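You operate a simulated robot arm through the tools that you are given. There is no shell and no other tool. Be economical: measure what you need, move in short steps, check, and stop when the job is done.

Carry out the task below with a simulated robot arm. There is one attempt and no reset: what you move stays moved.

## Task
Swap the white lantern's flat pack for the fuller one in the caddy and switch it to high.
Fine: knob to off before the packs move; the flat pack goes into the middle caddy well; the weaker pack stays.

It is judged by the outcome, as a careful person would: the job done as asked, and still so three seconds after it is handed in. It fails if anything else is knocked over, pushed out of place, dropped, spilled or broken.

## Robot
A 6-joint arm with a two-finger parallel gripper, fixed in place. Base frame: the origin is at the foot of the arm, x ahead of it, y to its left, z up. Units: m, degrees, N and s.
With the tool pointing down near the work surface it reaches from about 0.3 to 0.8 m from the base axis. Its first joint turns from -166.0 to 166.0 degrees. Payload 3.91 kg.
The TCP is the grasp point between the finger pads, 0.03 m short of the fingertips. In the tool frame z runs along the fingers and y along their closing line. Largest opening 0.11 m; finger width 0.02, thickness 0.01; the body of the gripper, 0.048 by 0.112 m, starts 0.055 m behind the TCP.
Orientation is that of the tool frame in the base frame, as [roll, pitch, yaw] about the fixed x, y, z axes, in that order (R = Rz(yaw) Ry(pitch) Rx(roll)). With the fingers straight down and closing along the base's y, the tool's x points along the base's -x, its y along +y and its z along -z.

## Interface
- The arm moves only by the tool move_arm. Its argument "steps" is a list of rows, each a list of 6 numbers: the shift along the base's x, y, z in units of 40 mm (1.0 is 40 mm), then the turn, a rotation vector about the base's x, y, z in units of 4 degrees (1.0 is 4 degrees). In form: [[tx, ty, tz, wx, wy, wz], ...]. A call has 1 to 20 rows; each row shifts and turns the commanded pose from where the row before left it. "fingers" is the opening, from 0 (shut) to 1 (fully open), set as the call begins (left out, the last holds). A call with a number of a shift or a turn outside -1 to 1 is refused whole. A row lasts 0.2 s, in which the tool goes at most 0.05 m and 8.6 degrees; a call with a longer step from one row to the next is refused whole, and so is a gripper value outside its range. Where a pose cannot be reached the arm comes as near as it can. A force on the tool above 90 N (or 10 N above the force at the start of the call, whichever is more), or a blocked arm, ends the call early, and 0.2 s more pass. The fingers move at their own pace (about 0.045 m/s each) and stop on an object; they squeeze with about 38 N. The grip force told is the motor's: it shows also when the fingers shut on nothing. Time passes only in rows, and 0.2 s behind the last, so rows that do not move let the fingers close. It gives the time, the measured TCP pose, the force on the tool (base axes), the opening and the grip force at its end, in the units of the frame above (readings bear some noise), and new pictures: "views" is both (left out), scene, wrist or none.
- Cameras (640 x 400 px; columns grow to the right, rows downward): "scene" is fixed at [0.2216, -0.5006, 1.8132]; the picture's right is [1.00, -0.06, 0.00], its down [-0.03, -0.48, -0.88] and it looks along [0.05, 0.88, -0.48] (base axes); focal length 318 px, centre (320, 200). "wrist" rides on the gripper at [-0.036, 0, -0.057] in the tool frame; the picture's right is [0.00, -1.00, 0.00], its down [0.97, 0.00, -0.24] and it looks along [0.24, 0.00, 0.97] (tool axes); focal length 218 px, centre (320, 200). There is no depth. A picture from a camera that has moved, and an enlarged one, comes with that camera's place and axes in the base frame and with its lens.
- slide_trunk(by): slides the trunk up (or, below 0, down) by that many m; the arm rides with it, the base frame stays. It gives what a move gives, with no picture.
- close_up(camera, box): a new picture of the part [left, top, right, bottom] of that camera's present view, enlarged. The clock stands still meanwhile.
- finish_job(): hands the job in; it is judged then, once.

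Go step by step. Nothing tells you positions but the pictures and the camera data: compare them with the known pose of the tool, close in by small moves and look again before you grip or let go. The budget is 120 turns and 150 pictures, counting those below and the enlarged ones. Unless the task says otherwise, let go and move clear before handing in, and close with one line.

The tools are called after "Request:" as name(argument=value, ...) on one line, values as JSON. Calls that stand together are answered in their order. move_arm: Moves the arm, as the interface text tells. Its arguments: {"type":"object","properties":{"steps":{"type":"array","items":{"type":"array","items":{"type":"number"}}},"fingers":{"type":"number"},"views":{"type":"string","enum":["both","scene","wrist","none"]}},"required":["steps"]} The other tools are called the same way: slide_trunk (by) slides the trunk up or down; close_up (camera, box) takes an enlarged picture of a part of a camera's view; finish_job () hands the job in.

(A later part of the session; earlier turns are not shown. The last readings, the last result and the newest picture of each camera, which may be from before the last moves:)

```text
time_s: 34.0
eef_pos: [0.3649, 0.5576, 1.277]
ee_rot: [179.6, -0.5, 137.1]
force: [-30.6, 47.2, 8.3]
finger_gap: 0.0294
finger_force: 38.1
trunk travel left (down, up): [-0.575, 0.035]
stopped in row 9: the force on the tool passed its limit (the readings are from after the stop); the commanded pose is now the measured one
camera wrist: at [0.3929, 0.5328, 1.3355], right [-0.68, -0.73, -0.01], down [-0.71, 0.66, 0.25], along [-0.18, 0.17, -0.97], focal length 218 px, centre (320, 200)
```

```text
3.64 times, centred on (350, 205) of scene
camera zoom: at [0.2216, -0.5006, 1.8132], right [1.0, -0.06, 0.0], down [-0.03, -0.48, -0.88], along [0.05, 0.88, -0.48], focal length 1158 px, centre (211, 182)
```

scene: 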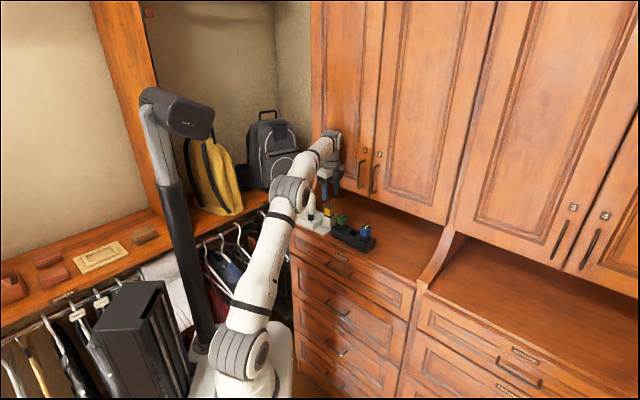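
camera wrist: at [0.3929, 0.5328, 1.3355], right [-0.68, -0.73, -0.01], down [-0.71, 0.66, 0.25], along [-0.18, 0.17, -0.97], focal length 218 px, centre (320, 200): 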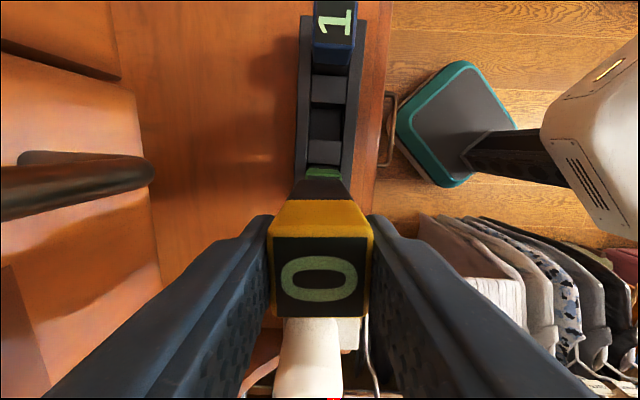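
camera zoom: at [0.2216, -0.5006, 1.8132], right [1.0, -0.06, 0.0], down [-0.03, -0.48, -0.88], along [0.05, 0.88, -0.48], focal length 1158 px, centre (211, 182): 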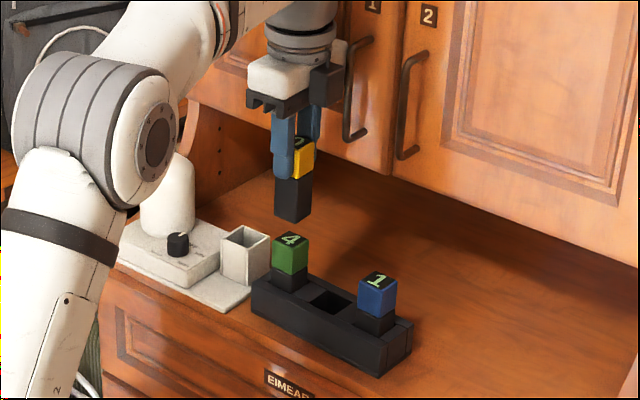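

The gripper body caught cabinet handle 1. With the fingers closing toward the cabinet it is too wide at the caddy. I'll back away and turn the tool 90° so its narrow side faces the cabinet.

Request:
move_arm(steps=[[-0.35, 0.35, 0, -0.158, -0.023, 0], [-0.62, -0.62, 0, 0, 0, 0], [-0.62, -0.62, 0, 0, 0, -1], [0, 0, 0, 0, 0, -1], [0, 0, 0, 0, 0, -1], [0, 0, 0, 0, 0, -1], [0, 0, 0, 0, 0, -1], [0, 0, 0, 0, 0, -1], [0, 0, 0, 0, 0, -1], [0, 0, 0, 0, 0, -1], [0, 0, 0, 0, 0, -1], [0, 0, 0, 0, 0, -1], [0, 0, 0, 0, 0, -1], [0, 0, 0, 0, 0, -1], [0, 0, 0, 0, 0, -1], [0, 0, 0, 0, 0, -1], [0, 0, 0, 0, 0, -1], [0, 0, 0, 0, 0, -1], [0, 0, 0, 0, 0, -1], [0, 0, 0, 0, 0, -1]], views="none")

Request:
move_arm(steps=[[0, 0, 0, 0, 0, -1], [0, 0, 0, 0, 0, -1], [0, 0, 0, 0, 0, -1], [0, 0, 0, 0, 0, -1], [0, 0, 0, 0, 0, -1], [0, 0, 0, 0, 0, 0]], views="both")

```text
time_s: 35.0
eef_pos: [0.3027, 0.5258, 1.2782]
ee_rot: [179.6, -0.4, 132.0]
force: [-23.1, 60.3, 5.6]
finger_gap: 0.0297
finger_force: 38.0
trunk travel left (down, up): [-0.575, 0.035]
stopped in row 4: the force on the tool passed its limit (the readings are from after the stop); the commanded pose is now the measured one
```

```text
time_s: 35.5
eef_pos: [0.2984, 0.5297, 1.2773]
ee_rot: [179.6, -0.6, 127.9]
force: [-22.5, 60.5, 0.2]
finger_gap: 0.0295
finger_force: 37.6
trunk travel left (down, up): [-0.575, 0.035]
stopped in row 2: the force on the tool passed its limit (the readings are from after the stop); the commanded pose is now the measured one
camera wrist: at [0.3211, 0.5008, 1.3349], right [-0.79, -0.61, -0.01], down [-0.6, 0.76, 0.25], along [-0.15, 0.2, -0.97], focal length 218 px, centre (320, 200)
```

scene: 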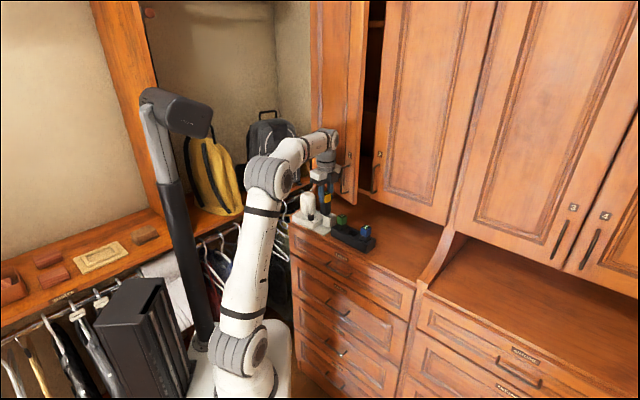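
wrist: 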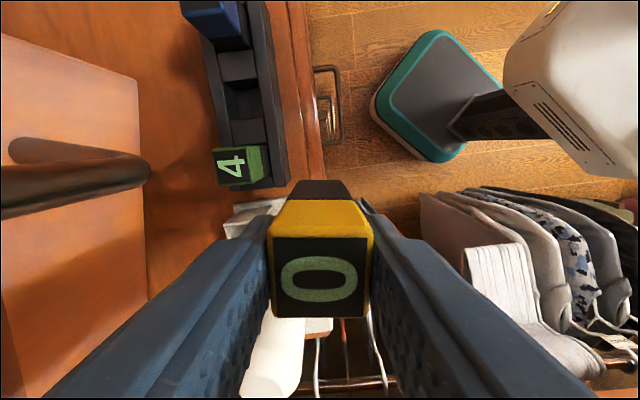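

The gripper is hooked behind the handle and has pulled door 1 open. I'll stop and look closely before doing anything else.

Request:
close_up(camera="scene", box=[290, 110, 390, 230])

Request:
close_up(camera="scene", box=[305, 130, 365, 190])

```text
3.33 times, centred on (340, 170) of scene
camera zoom: at [0.2216, -0.5006, 1.8132], right [1.0, -0.06, 0.0], down [-0.03, -0.48, -0.88], along [0.05, 0.88, -0.48], focal length 1061 px, centre (253, 300)
```

zoom: 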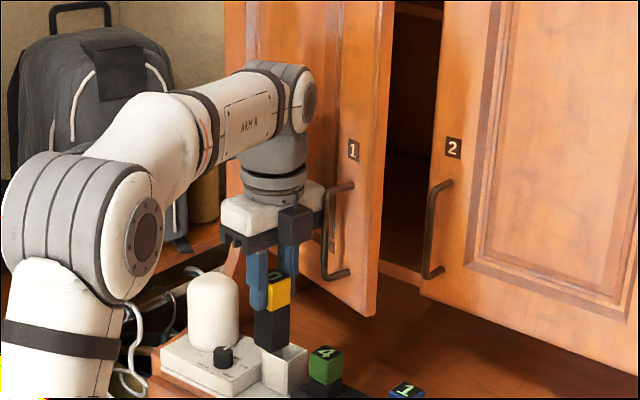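

```text
6.67 times, centred on (335, 160) of scene
camera zoom: at [0.2216, -0.5006, 1.8132], right [1.0, -0.06, 0.0], down [-0.03, -0.48, -0.88], along [0.05, 0.88, -0.48], focal length 2123 px, centre (220, 467)
```

zoom: 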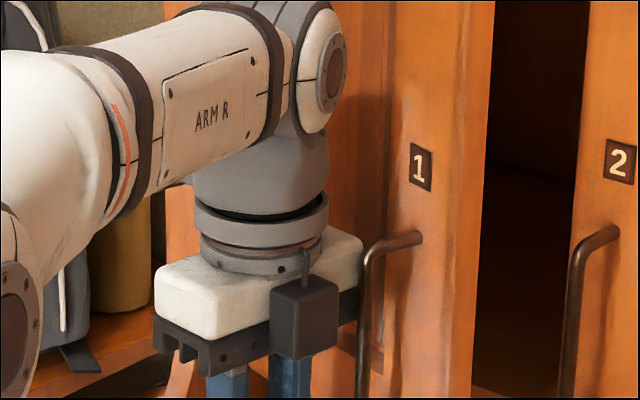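

The handle bar is pressed against the side of the gripper block, and friction seems to have dragged door 1 open. I'll ease off sideways, then away, and check that it releases.

Request:
move_arm(steps=[[-0.3, 0.39, 0, 0, 0, 0], [-0.3, 0.3, 0, 0, 0, 0], [-0.4, -0.3, 0, 0, 0, 0], [-0.4, -0.4, 0, 0, 0, 0]], views="both")

Request:
close_up(camera="scene", box=[290, 110, 390, 230])

```text
time_s: 36.5
eef_pos: [0.2519, 0.5146, 1.2813]
ee_rot: [179.5, -0.9, 127.2]
force: [0.0, -0.1, -1.7]
finger_gap: 0.0294
finger_force: 38.0
trunk travel left (down, up): [-0.575, 0.035]
camera wrist: at [0.2733, 0.4846, 1.3387], right [-0.8, -0.6, -0.01], down [-0.59, 0.77, 0.26], along [-0.15, 0.21, -0.97], focal length 218 px, centre (320, 200)
```

scene: 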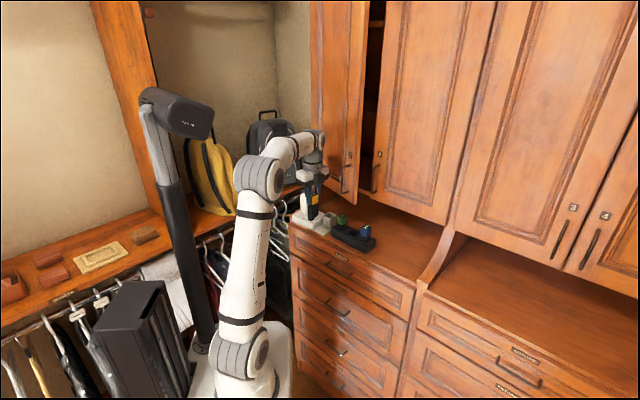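
wrist: 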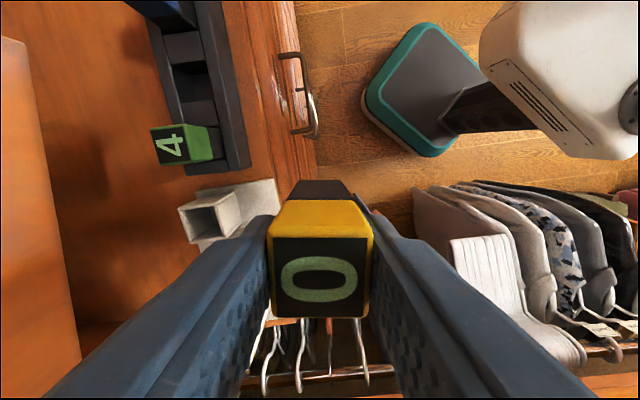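

```text
3.33 times, centred on (340, 170) of scene
camera zoom: at [0.2216, -0.5006, 1.8132], right [1.0, -0.06, 0.0], down [-0.03, -0.48, -0.88], along [0.05, 0.88, -0.48], focal length 1061 px, centre (253, 300)
```

zoom: 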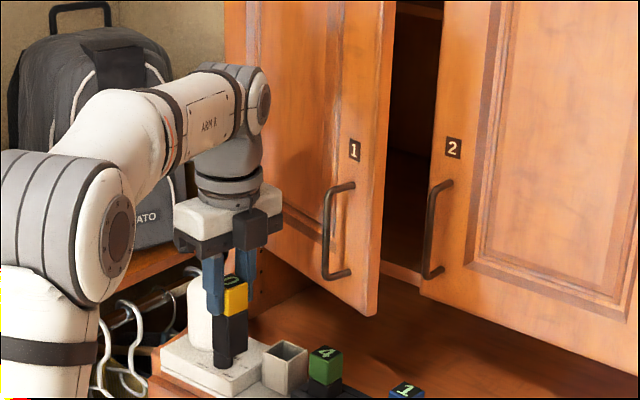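

The tool is free; door 1 stands about 30° open and must be closed. I'll turn the tool 90° here in the clear so its flat back faces the cabinet and can push the handle shut.

Request:
move_arm(steps=[[0, -0.4, 0, -0.255, -0.04, 0], [0, -0.4, 0, 0, 0, -1], [0, 0, 0, 0, 0, -1], [0, 0, 0, 0, 0, -1], [0, 0, 0, 0, 0, -1], [0, 0, 0, 0, 0, -1], [0, 0, 0, 0, 0, -1], [0, 0, 0, 0, 0, -1], [0, 0, 0, 0, 0, -1], [0, 0, 0, 0, 0, -1], [0, 0, 0, 0, 0, -1], [0, 0, 0, 0, 0, -1], [0, 0, 0, 0, 0, -1], [0, 0, 0, 0, 0, -1], [0, 0, 0, 0, 0, -1], [0, 0, 0, 0, 0, -1], [0, 0, 0, 0, 0, -1], [0, 0, 0, 0, 0, -1], [0, 0, 0, 0, 0, -1], [0, 0, 0, 0, 0, -1]], views="none")

Request:
move_arm(steps=[[0, 0, 0, 0, 0, -0.75], [0, 0, 0, 0, 0, -0.8], [0, 0, 0, 0, 0, 0]], views="both")

```text
time_s: 40.7
eef_pos: [0.3164, 0.4478, 1.2781]
ee_rot: [-177.9, -0.3, 66.5]
force: [-0.8, -0.2, -1.5]
finger_gap: 0.0294
finger_force: 37.8
out of reach, approached as far as the arm can: row 15, 16, 17, 18, 19, 20
trunk travel left (down, up): [-0.575, 0.035]
```

```text
time_s: 41.5
eef_pos: [0.3311, 0.4381, 1.278]
ee_rot: [-177.5, -0.5, 64.0]
force: [0.4, 1.0, -1.4]
finger_gap: 0.0295
finger_force: 38.4
out of reach, approached as far as the arm can: row 1, 2
trunk travel left (down, up): [-0.575, 0.035]
camera wrist: at [0.3179, 0.4042, 1.3346], right [-0.9, 0.44, 0.04], down [0.43, 0.87, 0.25], along [0.07, 0.24, -0.97], focal length 218 px, centre (320, 200)
```

scene: 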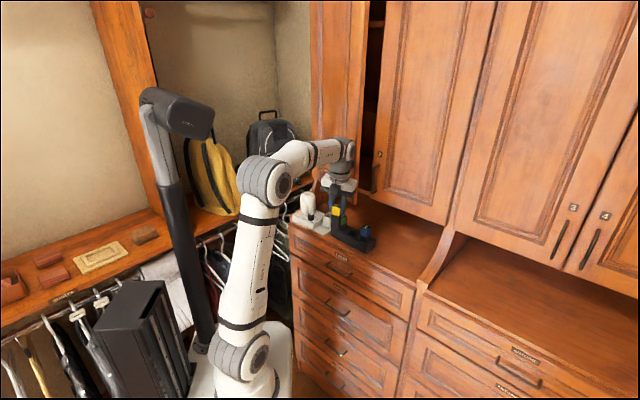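
wrist: 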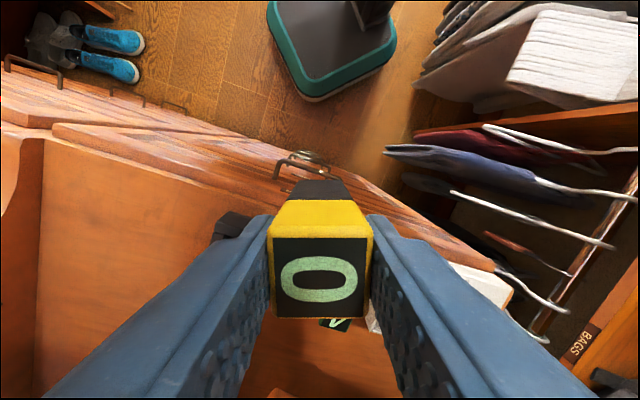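

The wrist reached a joint limit that way, so I'll turn back to yaw 135°. I'll close the door with the block's end face, and for the caddy use yaw 225°, the other 90° turn.

Request:
move_arm(steps=[[0, 0, 0, 0, 0, 1], [0, 0, 0, 0, 0, 1], [0, 0, 0, 0, 0, 1], [0, 0, 0, 0, 0, 1], [0, 0, 0, 0, 0, 1], [0, 0, 0, 0, 0, 1], [0, 0, 0, 0, 0, 1], [0, 0, 0, 0, 0, 1], [0, 0, 0, 0, 0, 1], [0, 0, 0, 0, 0, 1], [0, 0, 0, 0, 0, 1], [0, 0, 0, 0, 0, 1], [0, 0, 0, 0, 0, 1], [0, 0, 0, 0, 0, 1], [0, 0, 0, 0, 0, 1], [0, 0, 0, 0, 0, 1], [0, 0, 0, 0, 0, 1], [0, 0, 0, 0, 0, 1], [0, 0, 0, 0, 0, 1], [0, 0, 0, 0, 0, 1]], views="both")

Request:
close_up(camera="scene", box=[290, 110, 390, 230])

```text
time_s: 45.7
eef_pos: [0.3318, 0.4387, 1.2769]
ee_rot: [-178.1, -0.5, 143.5]
force: [0.2, 0.1, -1.1]
finger_gap: 0.0296
finger_force: 38.0
trunk travel left (down, up): [-0.575, 0.035]
camera wrist: at [0.3621, 0.4186, 1.3348], right [-0.59, -0.8, 0.04], down [-0.77, 0.58, 0.25], along [-0.22, 0.12, -0.97], focal length 218 px, centre (320, 200)
```

scene: 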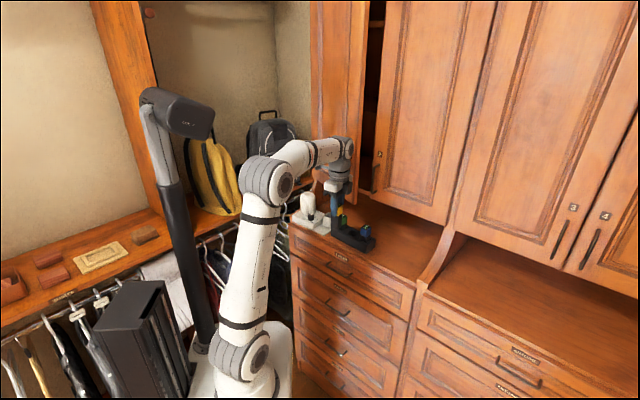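
wrist: 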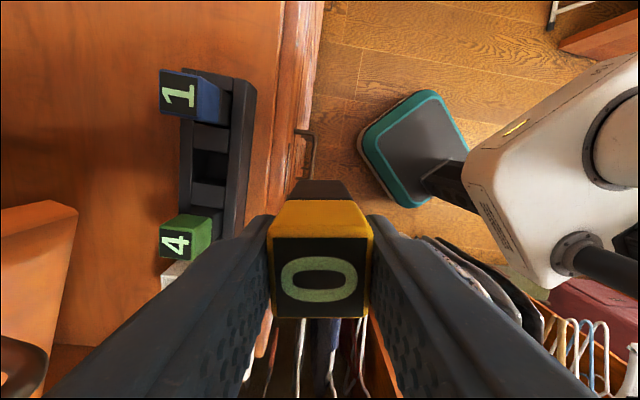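

```text
3.33 times, centred on (340, 170) of scene
camera zoom: at [0.2216, -0.5006, 1.8132], right [1.0, -0.06, 0.0], down [-0.03, -0.48, -0.88], along [0.05, 0.88, -0.48], focal length 1061 px, centre (253, 300)
```

zoom: 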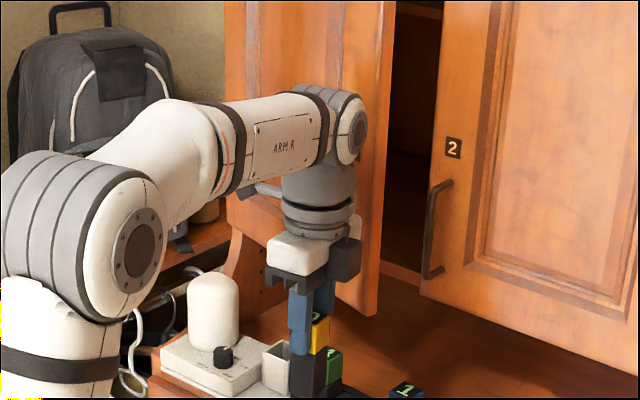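

The arm is free with pack 0 in hand. I'll level the tool, line its end face up with the handle bar and push toward the cabinet.

Request:
move_arm(steps=[[-0.25, 0.25, 0, 0.31, -0.38, -0.7], [-0.25, 0.25, 0, 0, 0, -0.7], [-0.25, 0.25, 0, 0, 0, -0.7], [0, 0, 0, 0, 0, 0], [0.35, 0.35, 0, 0, 0, 0], [0.35, 0.35, 0, 0, 0, 0], [0.35, 0.35, 0, 0, 0, 0]], views="both")

Request:
close_up(camera="scene", box=[290, 110, 390, 230])

```text
time_s: 47.3
eef_pos: [0.3428, 0.5108, 1.2762]
ee_rot: [-179.8, 0.2, 135.0]
force: [-0.3, 0.3, -1.6]
finger_gap: 0.0295
finger_force: 37.8
trunk travel left (down, up): [-0.575, 0.035]
camera wrist: at [0.3693, 0.4851, 1.3343], right [-0.71, -0.71, 0.0], down [-0.69, 0.69, 0.24], along [-0.17, 0.17, -0.97], focal length 218 px, centre (320, 200)
```

scene: 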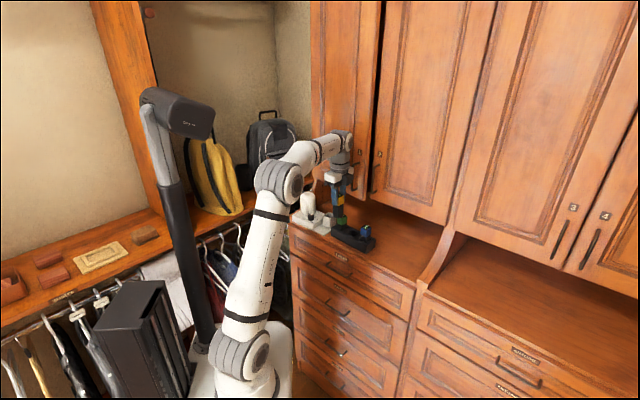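
wrist: 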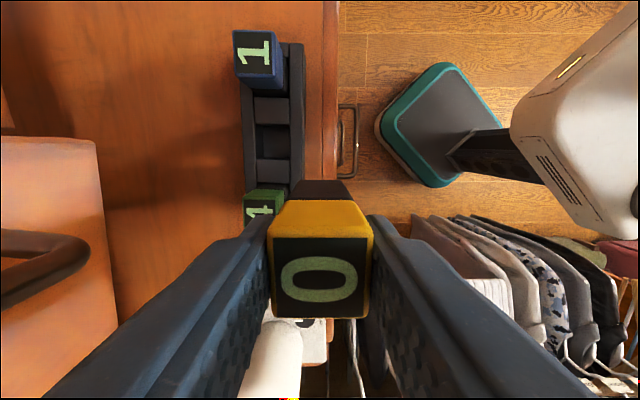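

```text
3.33 times, centred on (340, 170) of scene
camera zoom: at [0.2216, -0.5006, 1.8132], right [1.0, -0.06, 0.0], down [-0.03, -0.48, -0.88], along [0.05, 0.88, -0.48], focal length 1061 px, centre (253, 300)
```

zoom: 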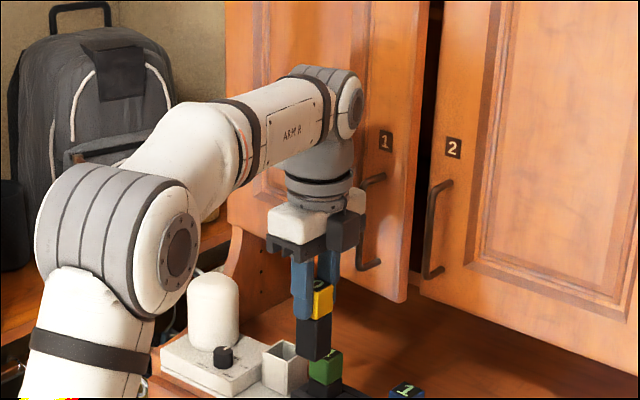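

The door is swinging shut with almost no force, so I'll keep pushing gently.

Request:
move_arm(steps=[[0.25, 0.25, 0, 0, 0, 0], [0.25, 0.25, 0, 0, 0, 0], [0.25, 0.25, 0, 0, 0, 0], [0.2, 0.2, 0, 0, 0, 0]], views="wrist")

Request:
close_up(camera="scene", box=[290, 110, 390, 230])

```text
time_s: 48.3
eef_pos: [0.3737, 0.539, 1.2782]
ee_rot: [-179.4, 0.2, 135.0]
force: [-43.3, -59.6, -39.6]
finger_gap: 0.0298
finger_force: 38.4
trunk travel left (down, up): [-0.575, 0.035]
camera wrist: at [0.4001, 0.5151, 1.3353], right [-0.71, -0.71, 0.01], down [-0.68, 0.69, 0.24], along [-0.18, 0.16, -0.97], focal length 218 px, centre (320, 200)
```

wrist: 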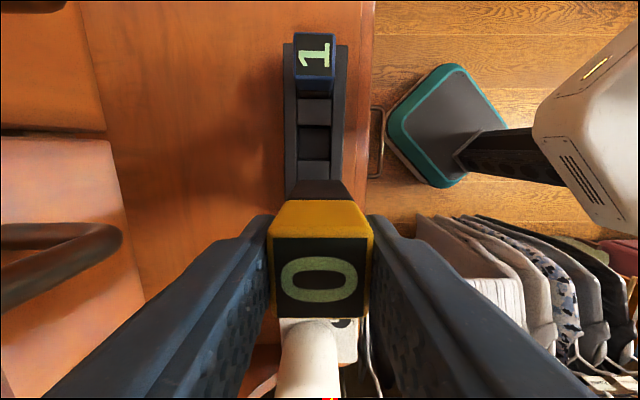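

```text
3.33 times, centred on (340, 170) of scene
camera zoom: at [0.2216, -0.5006, 1.8132], right [1.0, -0.06, 0.0], down [-0.03, -0.48, -0.88], along [0.05, 0.88, -0.48], focal length 1061 px, centre (253, 300)
```

zoom: 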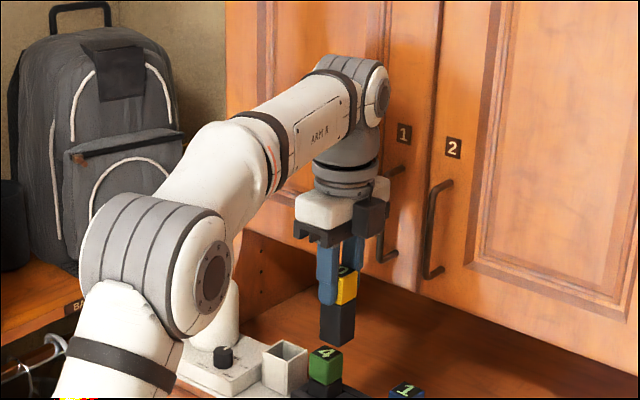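

The door is shut against the frame. I'll back straight off from the handle and check that it stays closed.

Request:
move_arm(steps=[[-0.3, -0.3, 0, 0, 0, 0], [-0.35, -0.35, 0, 0, 0, 0], [-0.35, -0.35, 0, 0, 0, 0], [-0.35, -0.35, 0, 0, 0, 0], [-0.35, -0.35, 0, 0, 0, 0], [0, 0, 0, 0, 0, 0]], views="none")

Request:
close_up(camera="scene", box=[290, 90, 410, 240])

```text
time_s: 49.7
eef_pos: [0.3136, 0.479, 1.2758]
ee_rot: [-179.8, 0.1, 135.1]
force: [0.0, 0.1, -1.2]
finger_gap: 0.0295
finger_force: 37.9
trunk travel left (down, up): [-0.575, 0.035]
```

```text
2.67 times, centred on (350, 165) of scene
camera zoom: at [0.2216, -0.5006, 1.8132], right [1.0, -0.06, 0.0], down [-0.03, -0.48, -0.88], along [0.05, 0.88, -0.48], focal length 849 px, centre (240, 293)
```

zoom: 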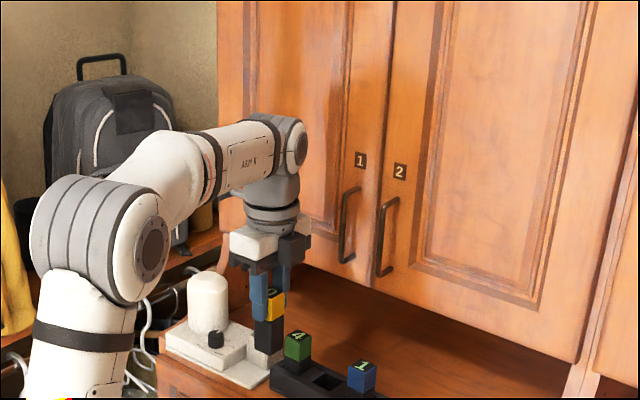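

Door 1 is closed again. The gap between the handles is at about e −0.07, which matches the middle well. I'll turn the tool to yaw 225° in the clear and come in front of the well.

Request:
move_arm(steps=[[0.25, -0.25, 0, 0, 0, 1], [0.25, -0.25, 0, 0, 0, 1], [0.24, -0.26, 0, 0, 0, 1], [0, 0, 0, 0, 0, 1], [0, 0, 0, 0, 0, 1], [0, 0, 0, 0, 0, 1], [0, 0, 0, 0, 0, 1], [0, 0, 0, 0, 0, 1], [0, 0, 0, 0, 0, 1], [0, 0, 0, 0, 0, 1], [0, 0, 0, 0, 0, 1], [0, 0, 0, 0, 0, 1], [0, 0, 0, 0, 0, 1], [0, 0, 0, 0, 0, 1], [0, 0, 0, 0, 0, 1], [0, 0, 0, 0, 0, 1], [0, 0, 0, 0, 0, 1], [0, 0, 0, 0, 0, 1], [0, 0, 0, 0, 0, 1], [0, 0, 0, 0, 0, 1]], views="none")

Request:
move_arm(steps=[[0, 0, 0, 0, 0, 1], [0, 0, 0, 0, 0, 1], [0, 0, 0, 0, 0, 0.5], [0, 0, 0, 0, 0, 0]], views="both")

Request:
close_up(camera="scene", box=[300, 140, 400, 260])

```text
time_s: 53.9
eef_pos: [0.343, 0.4488, 1.2779]
ee_rot: [-179.9, 0.0, -145.0]
force: [0.4, 0.2, -1.2]
finger_gap: 0.0294
finger_force: 38.0
trunk travel left (down, up): [-0.575, 0.035]
```

```text
time_s: 54.9
eef_pos: [0.3423, 0.4501, 1.2768]
ee_rot: [-179.9, 0.0, -135.0]
force: [-0.5, 0.6, 0.1]
finger_gap: 0.0295
finger_force: 37.6
trunk travel left (down, up): [-0.575, 0.035]
camera wrist: at [0.3688, 0.4758, 1.3349], right [0.71, -0.71, 0.0], down [-0.69, -0.69, 0.24], along [-0.17, -0.17, -0.97], focal length 218 px, centre (320, 200)
```

scene: 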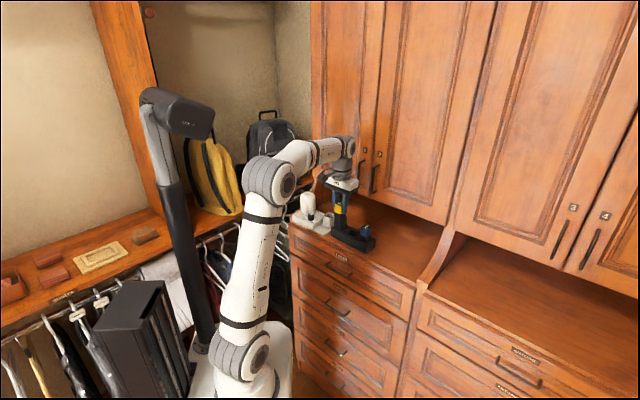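
wrist: 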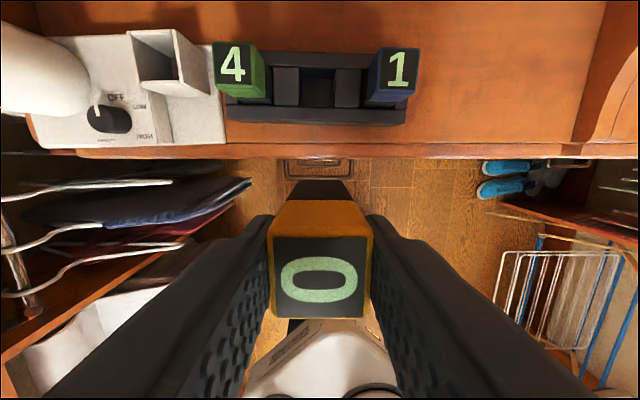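

```text
3.33 times, centred on (350, 200) of scene
camera zoom: at [0.2216, -0.5006, 1.8132], right [1.0, -0.06, 0.0], down [-0.03, -0.48, -0.88], along [0.05, 0.88, -0.48], focal length 1061 px, centre (220, 200)
```

zoom: 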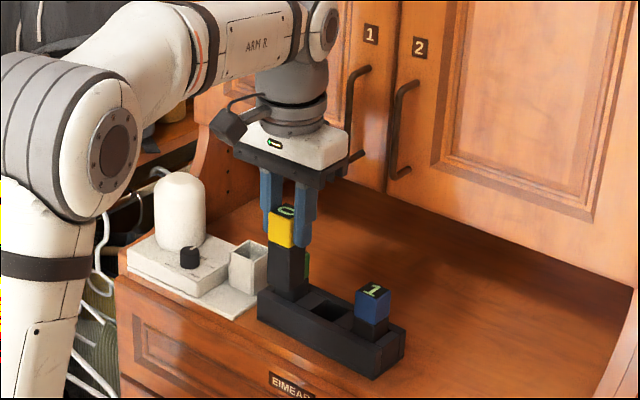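

Before moving toward the cabinet, I want to identify the dark box to the left of the gripper.

Request:
close_up(camera="scene", box=[335, 150, 375, 200])

Request:
close_up(camera="wrist", box=[200, 20, 440, 170])

```text
8.00 times, centred on (355, 175) of scene
camera zoom: at [0.2216, -0.5006, 1.8132], right [1.0, -0.06, 0.0], down [-0.03, -0.48, -0.88], along [0.05, 0.88, -0.48], focal length 2548 px, centre (40, 400)
```

zoom: 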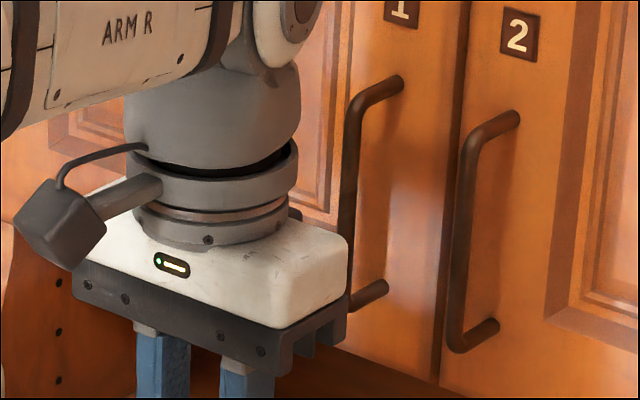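

```text
2.67 times, centred on (320, 95) of wrist
camera zoom: at [0.3688, 0.4758, 1.3349], right [0.71, -0.71, 0.0], down [-0.69, -0.69, 0.24], along [-0.17, -0.17, -0.97], focal length 582 px, centre (320, 480)
```

zoom: 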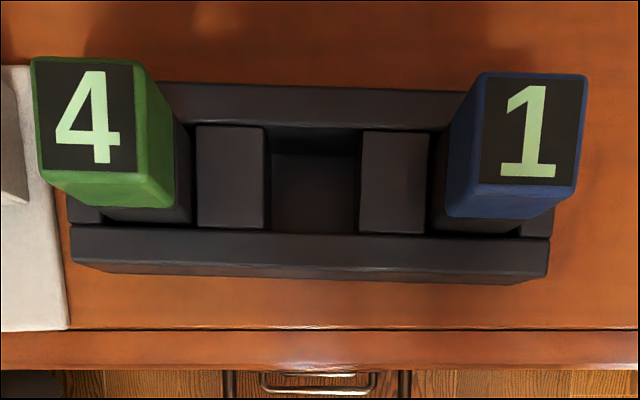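

That box on a stalk is what hooked the handle; it now points away from the handles, parallel to the doors. I'll lower to carrying height in front of the caddy and look.

Request:
move_arm(steps=[[0.23, 0.24, -0.5, 0, 0, 0], [0.23, 0.24, -0.5, 0, 0, 0], [0.22, 0.24, -0.48, 0, 0, 0], [0, 0, 0, 0, 0, 0]], views="wrist")

Request:
close_up(camera="scene", box=[310, 160, 390, 260])

```text
time_s: 55.9
eef_pos: [0.3701, 0.4769, 1.2177]
ee_rot: [-180.0, 0.1, -135.0]
force: [0.6, -0.9, -1.6]
finger_gap: 0.0296
finger_force: 37.8
trunk travel left (down, up): [-0.575, 0.035]
camera wrist: at [0.3961, 0.5036, 1.2751], right [0.71, -0.71, 0.0], down [-0.69, -0.69, 0.24], along [-0.17, -0.17, -0.97], focal length 218 px, centre (320, 200)
```

wrist: 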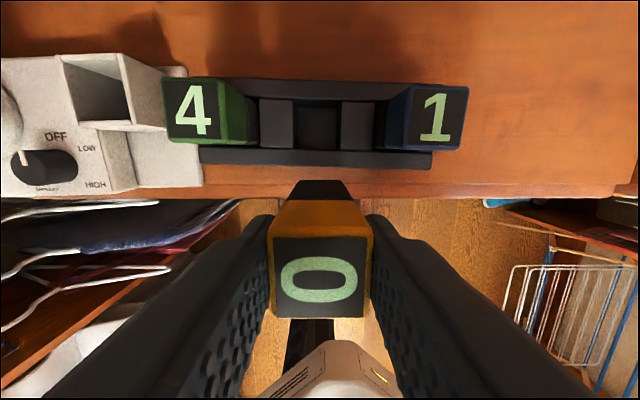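

```text
4.00 times, centred on (350, 210) of scene
camera zoom: at [0.2216, -0.5006, 1.8132], right [1.0, -0.06, 0.0], down [-0.03, -0.48, -0.88], along [0.05, 0.88, -0.48], focal length 1274 px, centre (200, 160)
```

zoom: 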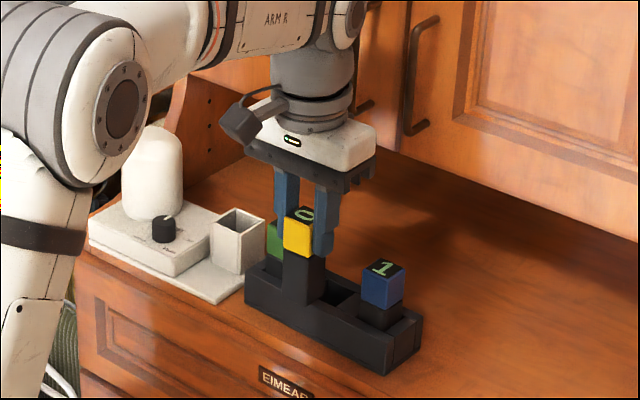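

The pack's bottom is about 82 mm below the TCP and clears the caddy. I'll move forward over the middle well.

Request:
move_arm(steps=[[0.221, 0.235, 0, 0, 0, 0], [0.221, 0.235, 0, 0, 0, 0], [0.221, 0.235, 0, 0, 0, 0], [0.221, 0.235, 0, 0, 0, 0], [0, 0, 0, 0, 0, 0]], views="wrist")

Request:
close_up(camera="scene", box=[320, 170, 390, 250])

Request:
close_up(camera="wrist", box=[200, 120, 440, 270])

```text
time_s: 57.1
eef_pos: [0.406, 0.5147, 1.2189]
ee_rot: [-179.9, -0.1, -134.9]
force: [-0.3, 0.3, -1.3]
finger_gap: 0.0296
finger_force: 37.5
trunk travel left (down, up): [-0.575, 0.035]
camera wrist: at [0.4318, 0.5409, 1.2763], right [0.71, -0.71, 0.0], down [-0.69, -0.69, 0.24], along [-0.17, -0.17, -0.97], focal length 218 px, centre (320, 200)
```

wrist: 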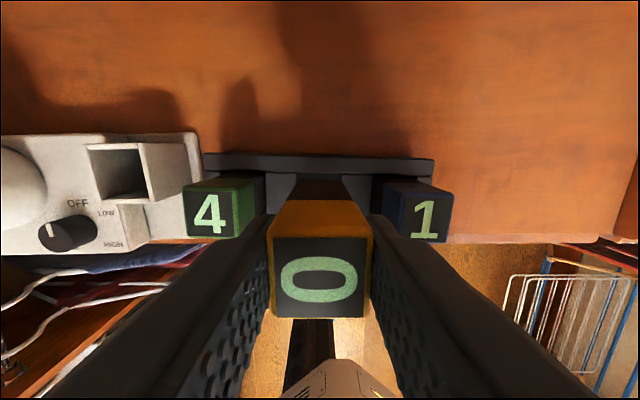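

```text
5.00 times, centred on (355, 210) of scene
camera zoom: at [0.2216, -0.5006, 1.8132], right [1.0, -0.06, 0.0], down [-0.03, -0.48, -0.88], along [0.05, 0.88, -0.48], focal length 1592 px, centre (145, 150)
```

zoom: 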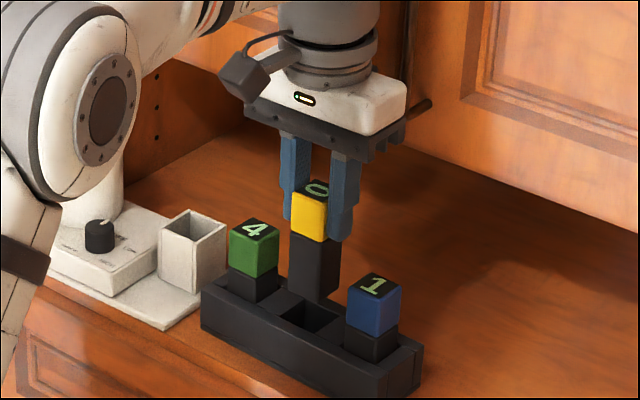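

```text
2.67 times, centred on (320, 195) of wrist
camera zoom: at [0.4318, 0.5409, 1.2763], right [0.71, -0.71, 0.0], down [-0.69, -0.69, 0.24], along [-0.17, -0.17, -0.97], focal length 582 px, centre (320, 213)
```

zoom: 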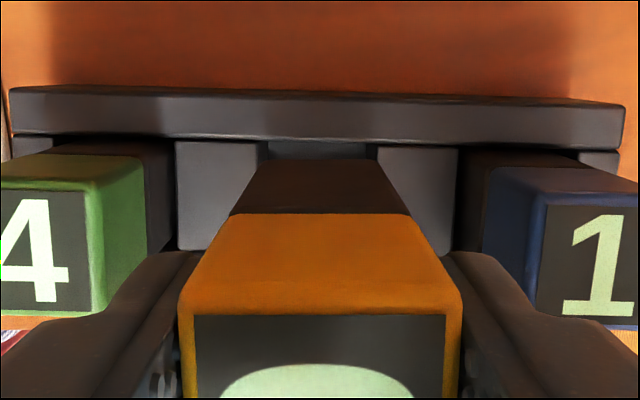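

It's clear of the handles and roughly over the well. The caddy looks turned about 1.7° clockwise, so I'll match that, nudge 1 mm forward and lower to just above the opening.

Request:
move_arm(steps=[[-0.015, -0.03, -0.15, 0, 0, -0.42], [0, 0, -0.17, 0, 0, 0], [0, 0, 0, 0, 0, 0]], views="none")

Request:
close_up(camera="scene", box=[335, 200, 375, 250])

Request:
close_up(camera="wrist", box=[240, 130, 400, 230])

```text
time_s: 57.9
eef_pos: [0.406, 0.514, 1.2057]
ee_rot: [-179.9, 0.0, -136.6]
force: [-0.3, -0.2, -0.1]
finger_gap: 0.0291
finger_force: 38.2
trunk travel left (down, up): [-0.575, 0.035]
```

```text
8.00 times, centred on (355, 225) of scene
camera zoom: at [0.2216, -0.5006, 1.8132], right [1.0, -0.06, 0.0], down [-0.03, -0.48, -0.88], along [0.05, 0.88, -0.48], focal length 2548 px, centre (40, 0)
```

zoom: 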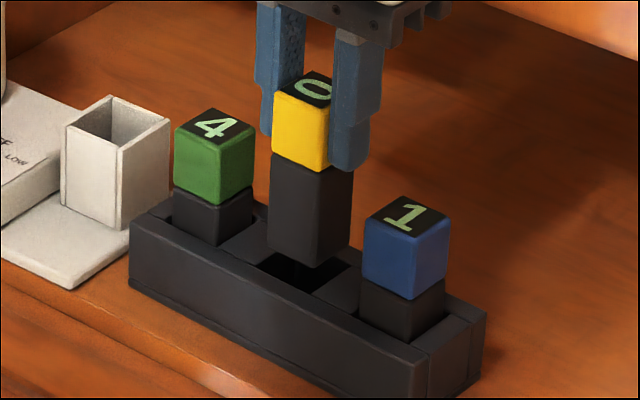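

```text
4.00 times, centred on (320, 180) of wrist
camera zoom: at [0.4323, 0.5391, 1.2635], right [0.69, -0.73, 0.0], down [-0.71, -0.67, 0.24], along [-0.17, -0.17, -0.97], focal length 873 px, centre (320, 280)
```

zoom: 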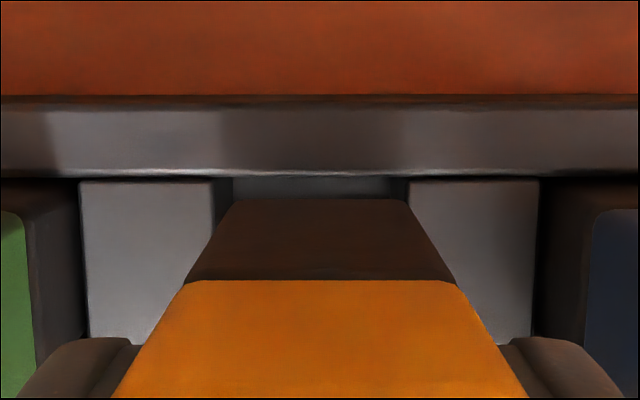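

The caddy is square in view now, and the pack needs about 1.5 mm toward pack 4. I'll shift and lower it part-way, watching the force.

Request:
move_arm(steps=[[-0.027, 0.027, 0, 0, 0, 0], [0, 0, -0.2, 0, 0, 0], [0, 0, -0.2, 0, 0, 0], [0, 0, -0.2, 0, 0, 0], [0, 0, 0, 0, 0, 0]], views="none")

Request:
close_up(camera="scene", box=[335, 200, 375, 250])

```text
time_s: 59.1
eef_pos: [0.4039, 0.5149, 1.1808]
ee_rot: [-179.9, 0.0, -136.7]
force: [1.2, -0.5, -1.4]
finger_gap: 0.0292
finger_force: 38.1
trunk travel left (down, up): [-0.575, 0.035]
```

```text
8.00 times, centred on (355, 225) of scene
camera zoom: at [0.2216, -0.5006, 1.8132], right [1.0, -0.06, 0.0], down [-0.03, -0.48, -0.88], along [0.05, 0.88, -0.48], focal length 2548 px, centre (40, 0)
```

zoom: 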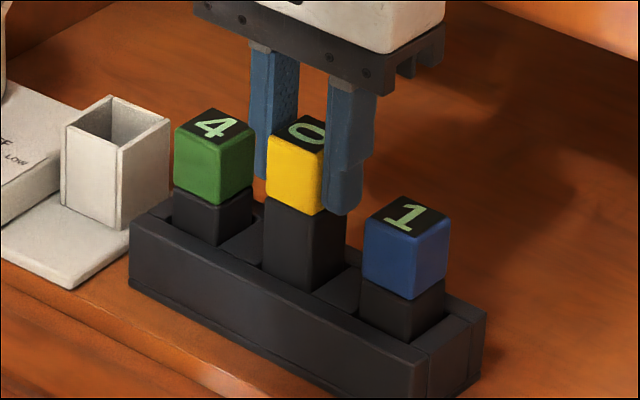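

It's entering the well freely, so I'll lower it the rest of the way.

Request:
move_arm(steps=[[0, 0, -0.2, 0, 0, 0], [0, 0, -0.15, 0, 0, 0], [0, 0, -0.07, 0, 0, 0], [0, 0, 0, 0, 0, 0]], views="none")

Request:
close_up(camera="scene", box=[335, 200, 375, 250])

```text
time_s: 60.1
eef_pos: [0.4049, 0.5165, 1.1645]
ee_rot: [-179.9, 0.0, -136.7]
force: [-0.2, -0.2, -1.2]
finger_gap: 0.0295
finger_force: 37.7
trunk travel left (down, up): [-0.575, 0.035]
```

```text
8.00 times, centred on (355, 225) of scene
camera zoom: at [0.2216, -0.5006, 1.8132], right [1.0, -0.06, 0.0], down [-0.03, -0.48, -0.88], along [0.05, 0.88, -0.48], focal length 2548 px, centre (40, 0)
```

zoom: 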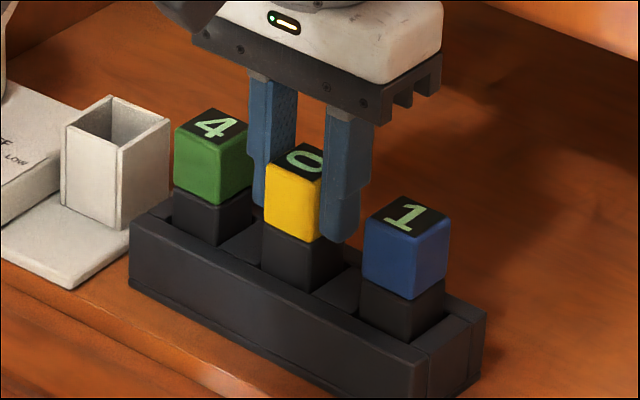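

It stands perhaps 3–4 mm above fully seated. I'll lower a little more while watching for contact.

Request:
move_arm(steps=[[0, 0, -0.05, 0, 0, 0], [0, 0, -0.05, 0, 0, 0], [0, 0, 0, 0, 0, 0]], views="none")

Request:
close_up(camera="scene", box=[335, 200, 375, 250])

```text
time_s: 60.9
eef_pos: [0.4047, 0.5162, 1.1603]
ee_rot: [-179.9, 0.0, -136.7]
force: [0.9, 0.5, 2.7]
finger_gap: 0.0294
finger_force: 38.0
trunk travel left (down, up): [-0.575, 0.035]
```

```text
8.00 times, centred on (355, 225) of scene
camera zoom: at [0.2216, -0.5006, 1.8132], right [1.0, -0.06, 0.0], down [-0.03, -0.48, -0.88], along [0.05, 0.88, -0.48], focal length 2548 px, centre (40, 0)
```

zoom: 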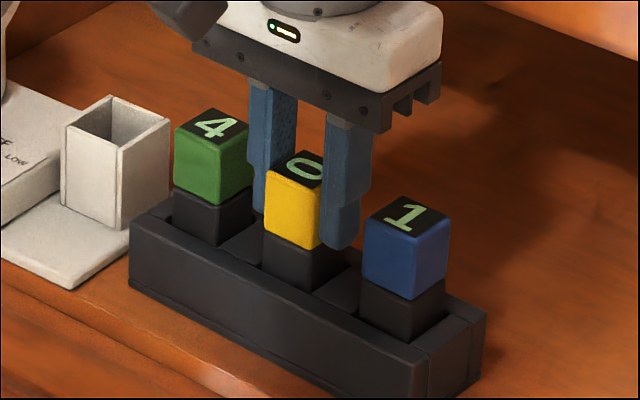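

Contact at the bottom: it's seated. I'll release with a limited opening, rise, and back off toward the robot.

Request:
move_arm(steps=[[0, 0, 0, 0, 0, 0], [0, 0, 0, 0, 0, 0]], fingers=0.42, views="none")

Request:
move_arm(steps=[[0, 0, 0.3, 0, 0, 0], [0, 0, 0.4, 0, 0, 0], [0, 0, 0.4, 0, 0, 0], [-0.35, -0.35, 0, 0, 0, 0], [-0.35, -0.35, 0, 0, 0, 0], [-0.33, 0.33, 0, 0, 0, 0], [-0.33, 0.33, 0, 0, 0, 0], [-0.33, 0.33, 0, 0, 0, 0], [0, 0, 0, 0, 0, 0]], views="wrist")

Request:
close_up(camera="scene", box=[310, 150, 400, 260])

```text
time_s: 61.5
eef_pos: [0.404, 0.5147, 1.1603]
ee_rot: [-179.9, 0.0, -136.7]
force: [-0.5, -0.5, 0.5]
finger_gap: 0.0461
finger_force: 0.1
trunk travel left (down, up): [-0.575, 0.035]
```

```text
time_s: 63.5
eef_pos: [0.338, 0.5259, 1.2047]
ee_rot: [-180.0, 0.1, -136.7]
force: [0.5, 1.0, 0.1]
finger_gap: 0.046
finger_force: 0.0
trunk travel left (down, up): [-0.575, 0.035]
camera wrist: at [0.3638, 0.5522, 1.2616], right [0.69, -0.73, 0.0], down [-0.71, -0.67, 0.24], along [-0.17, -0.17, -0.97], focal length 218 px, centre (320, 200)
```

wrist: 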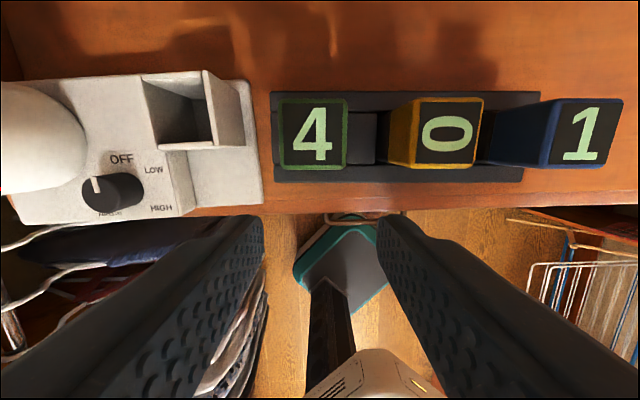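

```text
3.64 times, centred on (355, 205) of scene
camera zoom: at [0.2216, -0.5006, 1.8132], right [1.0, -0.06, 0.0], down [-0.03, -0.48, -0.88], along [0.05, 0.88, -0.48], focal length 1158 px, centre (193, 182)
```

zoom: 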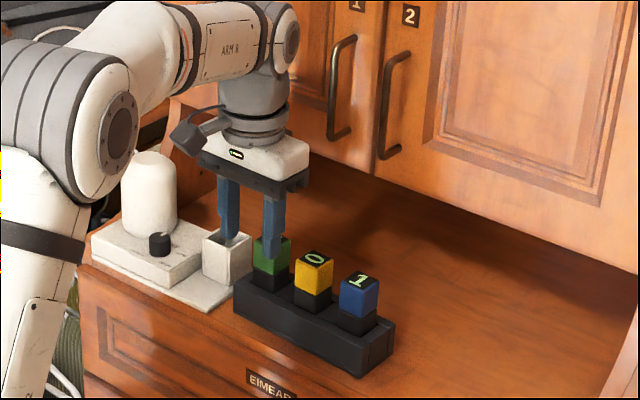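

Pack 0 is seated level in the middle well. Pack 4's top is at about (0.366,0.5575), so I'll move over it.

Request:
move_arm(steps=[[0.23, 0.26, 0.05, 0, 0, 0], [0.23, 0.26, 0, 0, 0, 0], [0.23, 0.27, 0, 0, 0, 0], [0, 0, 0, 0, 0, 0]], views="wrist")

Request:
close_up(camera="scene", box=[320, 180, 380, 250])

```text
time_s: 64.5
eef_pos: [0.3638, 0.5584, 1.2071]
ee_rot: [-179.8, 0.1, -136.7]
force: [-0.4, -0.1, 0.5]
finger_gap: 0.0465
finger_force: 0.0
trunk travel left (down, up): [-0.575, 0.035]
camera wrist: at [0.3909, 0.5836, 1.2642], right [0.69, -0.73, 0.0], down [-0.71, -0.67, 0.24], along [-0.17, -0.17, -0.97], focal length 218 px, centre (320, 200)
```

wrist: 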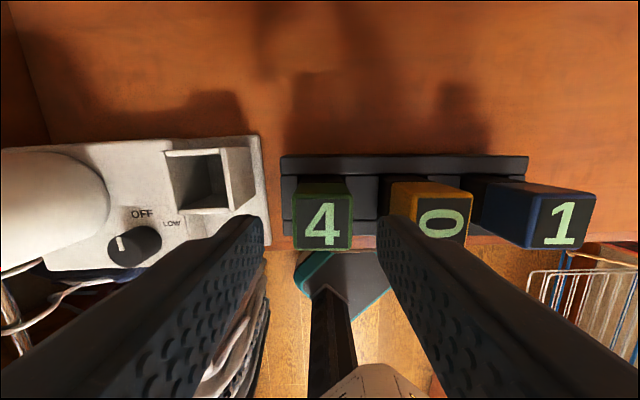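

```text
5.71 times, centred on (350, 215) of scene
camera zoom: at [0.2216, -0.5006, 1.8132], right [1.0, -0.06, 0.0], down [-0.03, -0.48, -0.88], along [0.05, 0.88, -0.48], focal length 1820 px, centre (149, 114)
```

zoom: 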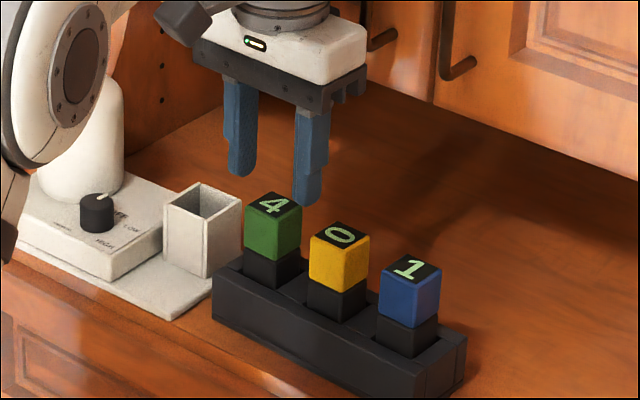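

Pack 4 is centred to within 2 mm. I'll correct that, descend around it and grip.

Request:
move_arm(steps=[[0.037, -0.03, -0.2, 0, 0, 0], [0, 0, -0.3, 0, 0, 0], [0, 0, -0.3, 0, 0, 0], [0, 0, -0.3, 0, 0, 0], [0, 0, 0, 0, 0, 0]], views="wrist")

Request:
close_up(camera="scene", box=[320, 180, 380, 250])

```text
time_s: 65.7
eef_pos: [0.3654, 0.5588, 1.1627]
ee_rot: [180.0, 0.1, -136.7]
force: [-0.5, -0.2, 0.4]
finger_gap: 0.0462
finger_force: 0.1
trunk travel left (down, up): [-0.575, 0.035]
camera wrist: at [0.3919, 0.5827, 1.2195], right [0.69, -0.73, 0.0], down [-0.71, -0.67, 0.24], along [-0.17, -0.17, -0.97], focal length 218 px, centre (320, 200)
```

wrist: 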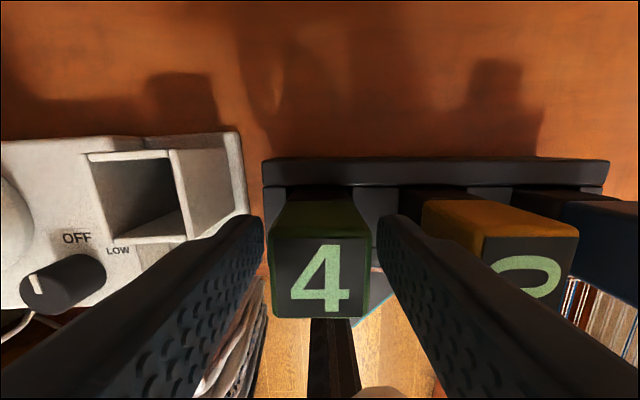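

```text
5.71 times, centred on (350, 215) of scene
camera zoom: at [0.2216, -0.5006, 1.8132], right [1.0, -0.06, 0.0], down [-0.03, -0.48, -0.88], along [0.05, 0.88, -0.48], focal length 1820 px, centre (149, 114)
```

zoom: 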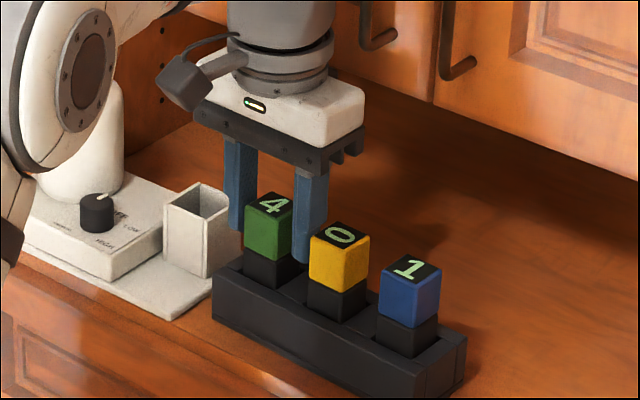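

Everything is lined up. I'll close on pack 4 and lift it out.

Request:
move_arm(steps=[[0, 0, 0, 0, 0, 0], [0, 0, 0, 0, 0, 0], [0, 0, 0, 0, 0, 0]], fingers=0, views="none")

Request:
move_arm(steps=[[0, 0, 0.2, 0, 0, 0], [0, 0, 0.3, 0, 0, 0], [0, 0, 0.4, 0, 0, 0], [0, 0, 0.4, 0, 0, 0], [0, 0, 0.4, 0, 0, 0], [0, 0, 0, 0, 0, 0]], views="wrist")

Request:
close_up(camera="scene", box=[310, 150, 400, 250])

```text
time_s: 66.5
eef_pos: [0.366, 0.5577, 1.1616]
ee_rot: [-179.9, 0.1, -136.7]
force: [-0.7, -0.2, 0.5]
finger_gap: 0.0296
finger_force: 38.7
trunk travel left (down, up): [-0.575, 0.035]
```

```text
time_s: 67.9
eef_pos: [0.3641, 0.5567, 1.231]
ee_rot: [-179.9, 0.0, -136.7]
force: [0.3, 0.4, -0.4]
finger_gap: 0.0294
finger_force: 38.1
trunk travel left (down, up): [-0.575, 0.035]
camera wrist: at [0.391, 0.5822, 1.2884], right [0.69, -0.73, 0.0], down [-0.71, -0.67, 0.24], along [-0.17, -0.17, -0.97], focal length 218 px, centre (320, 200)
```

wrist: 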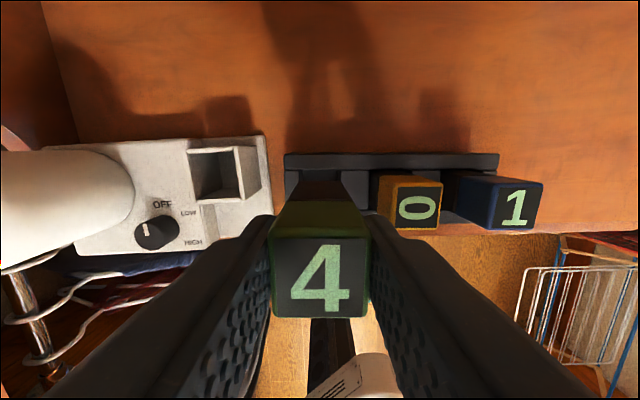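

```text
4.00 times, centred on (355, 200) of scene
camera zoom: at [0.2216, -0.5006, 1.8132], right [1.0, -0.06, 0.0], down [-0.03, -0.48, -0.88], along [0.05, 0.88, -0.48], focal length 1274 px, centre (180, 200)
```

zoom: 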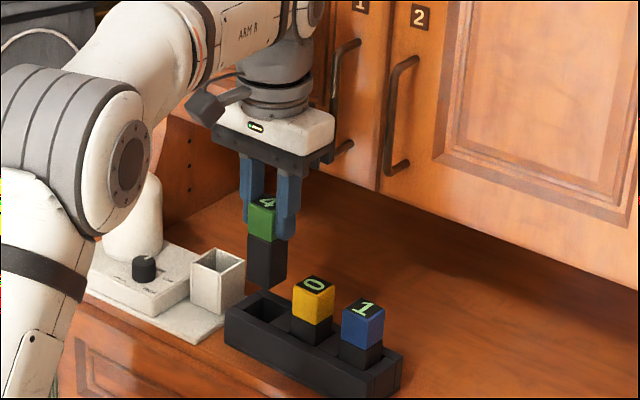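

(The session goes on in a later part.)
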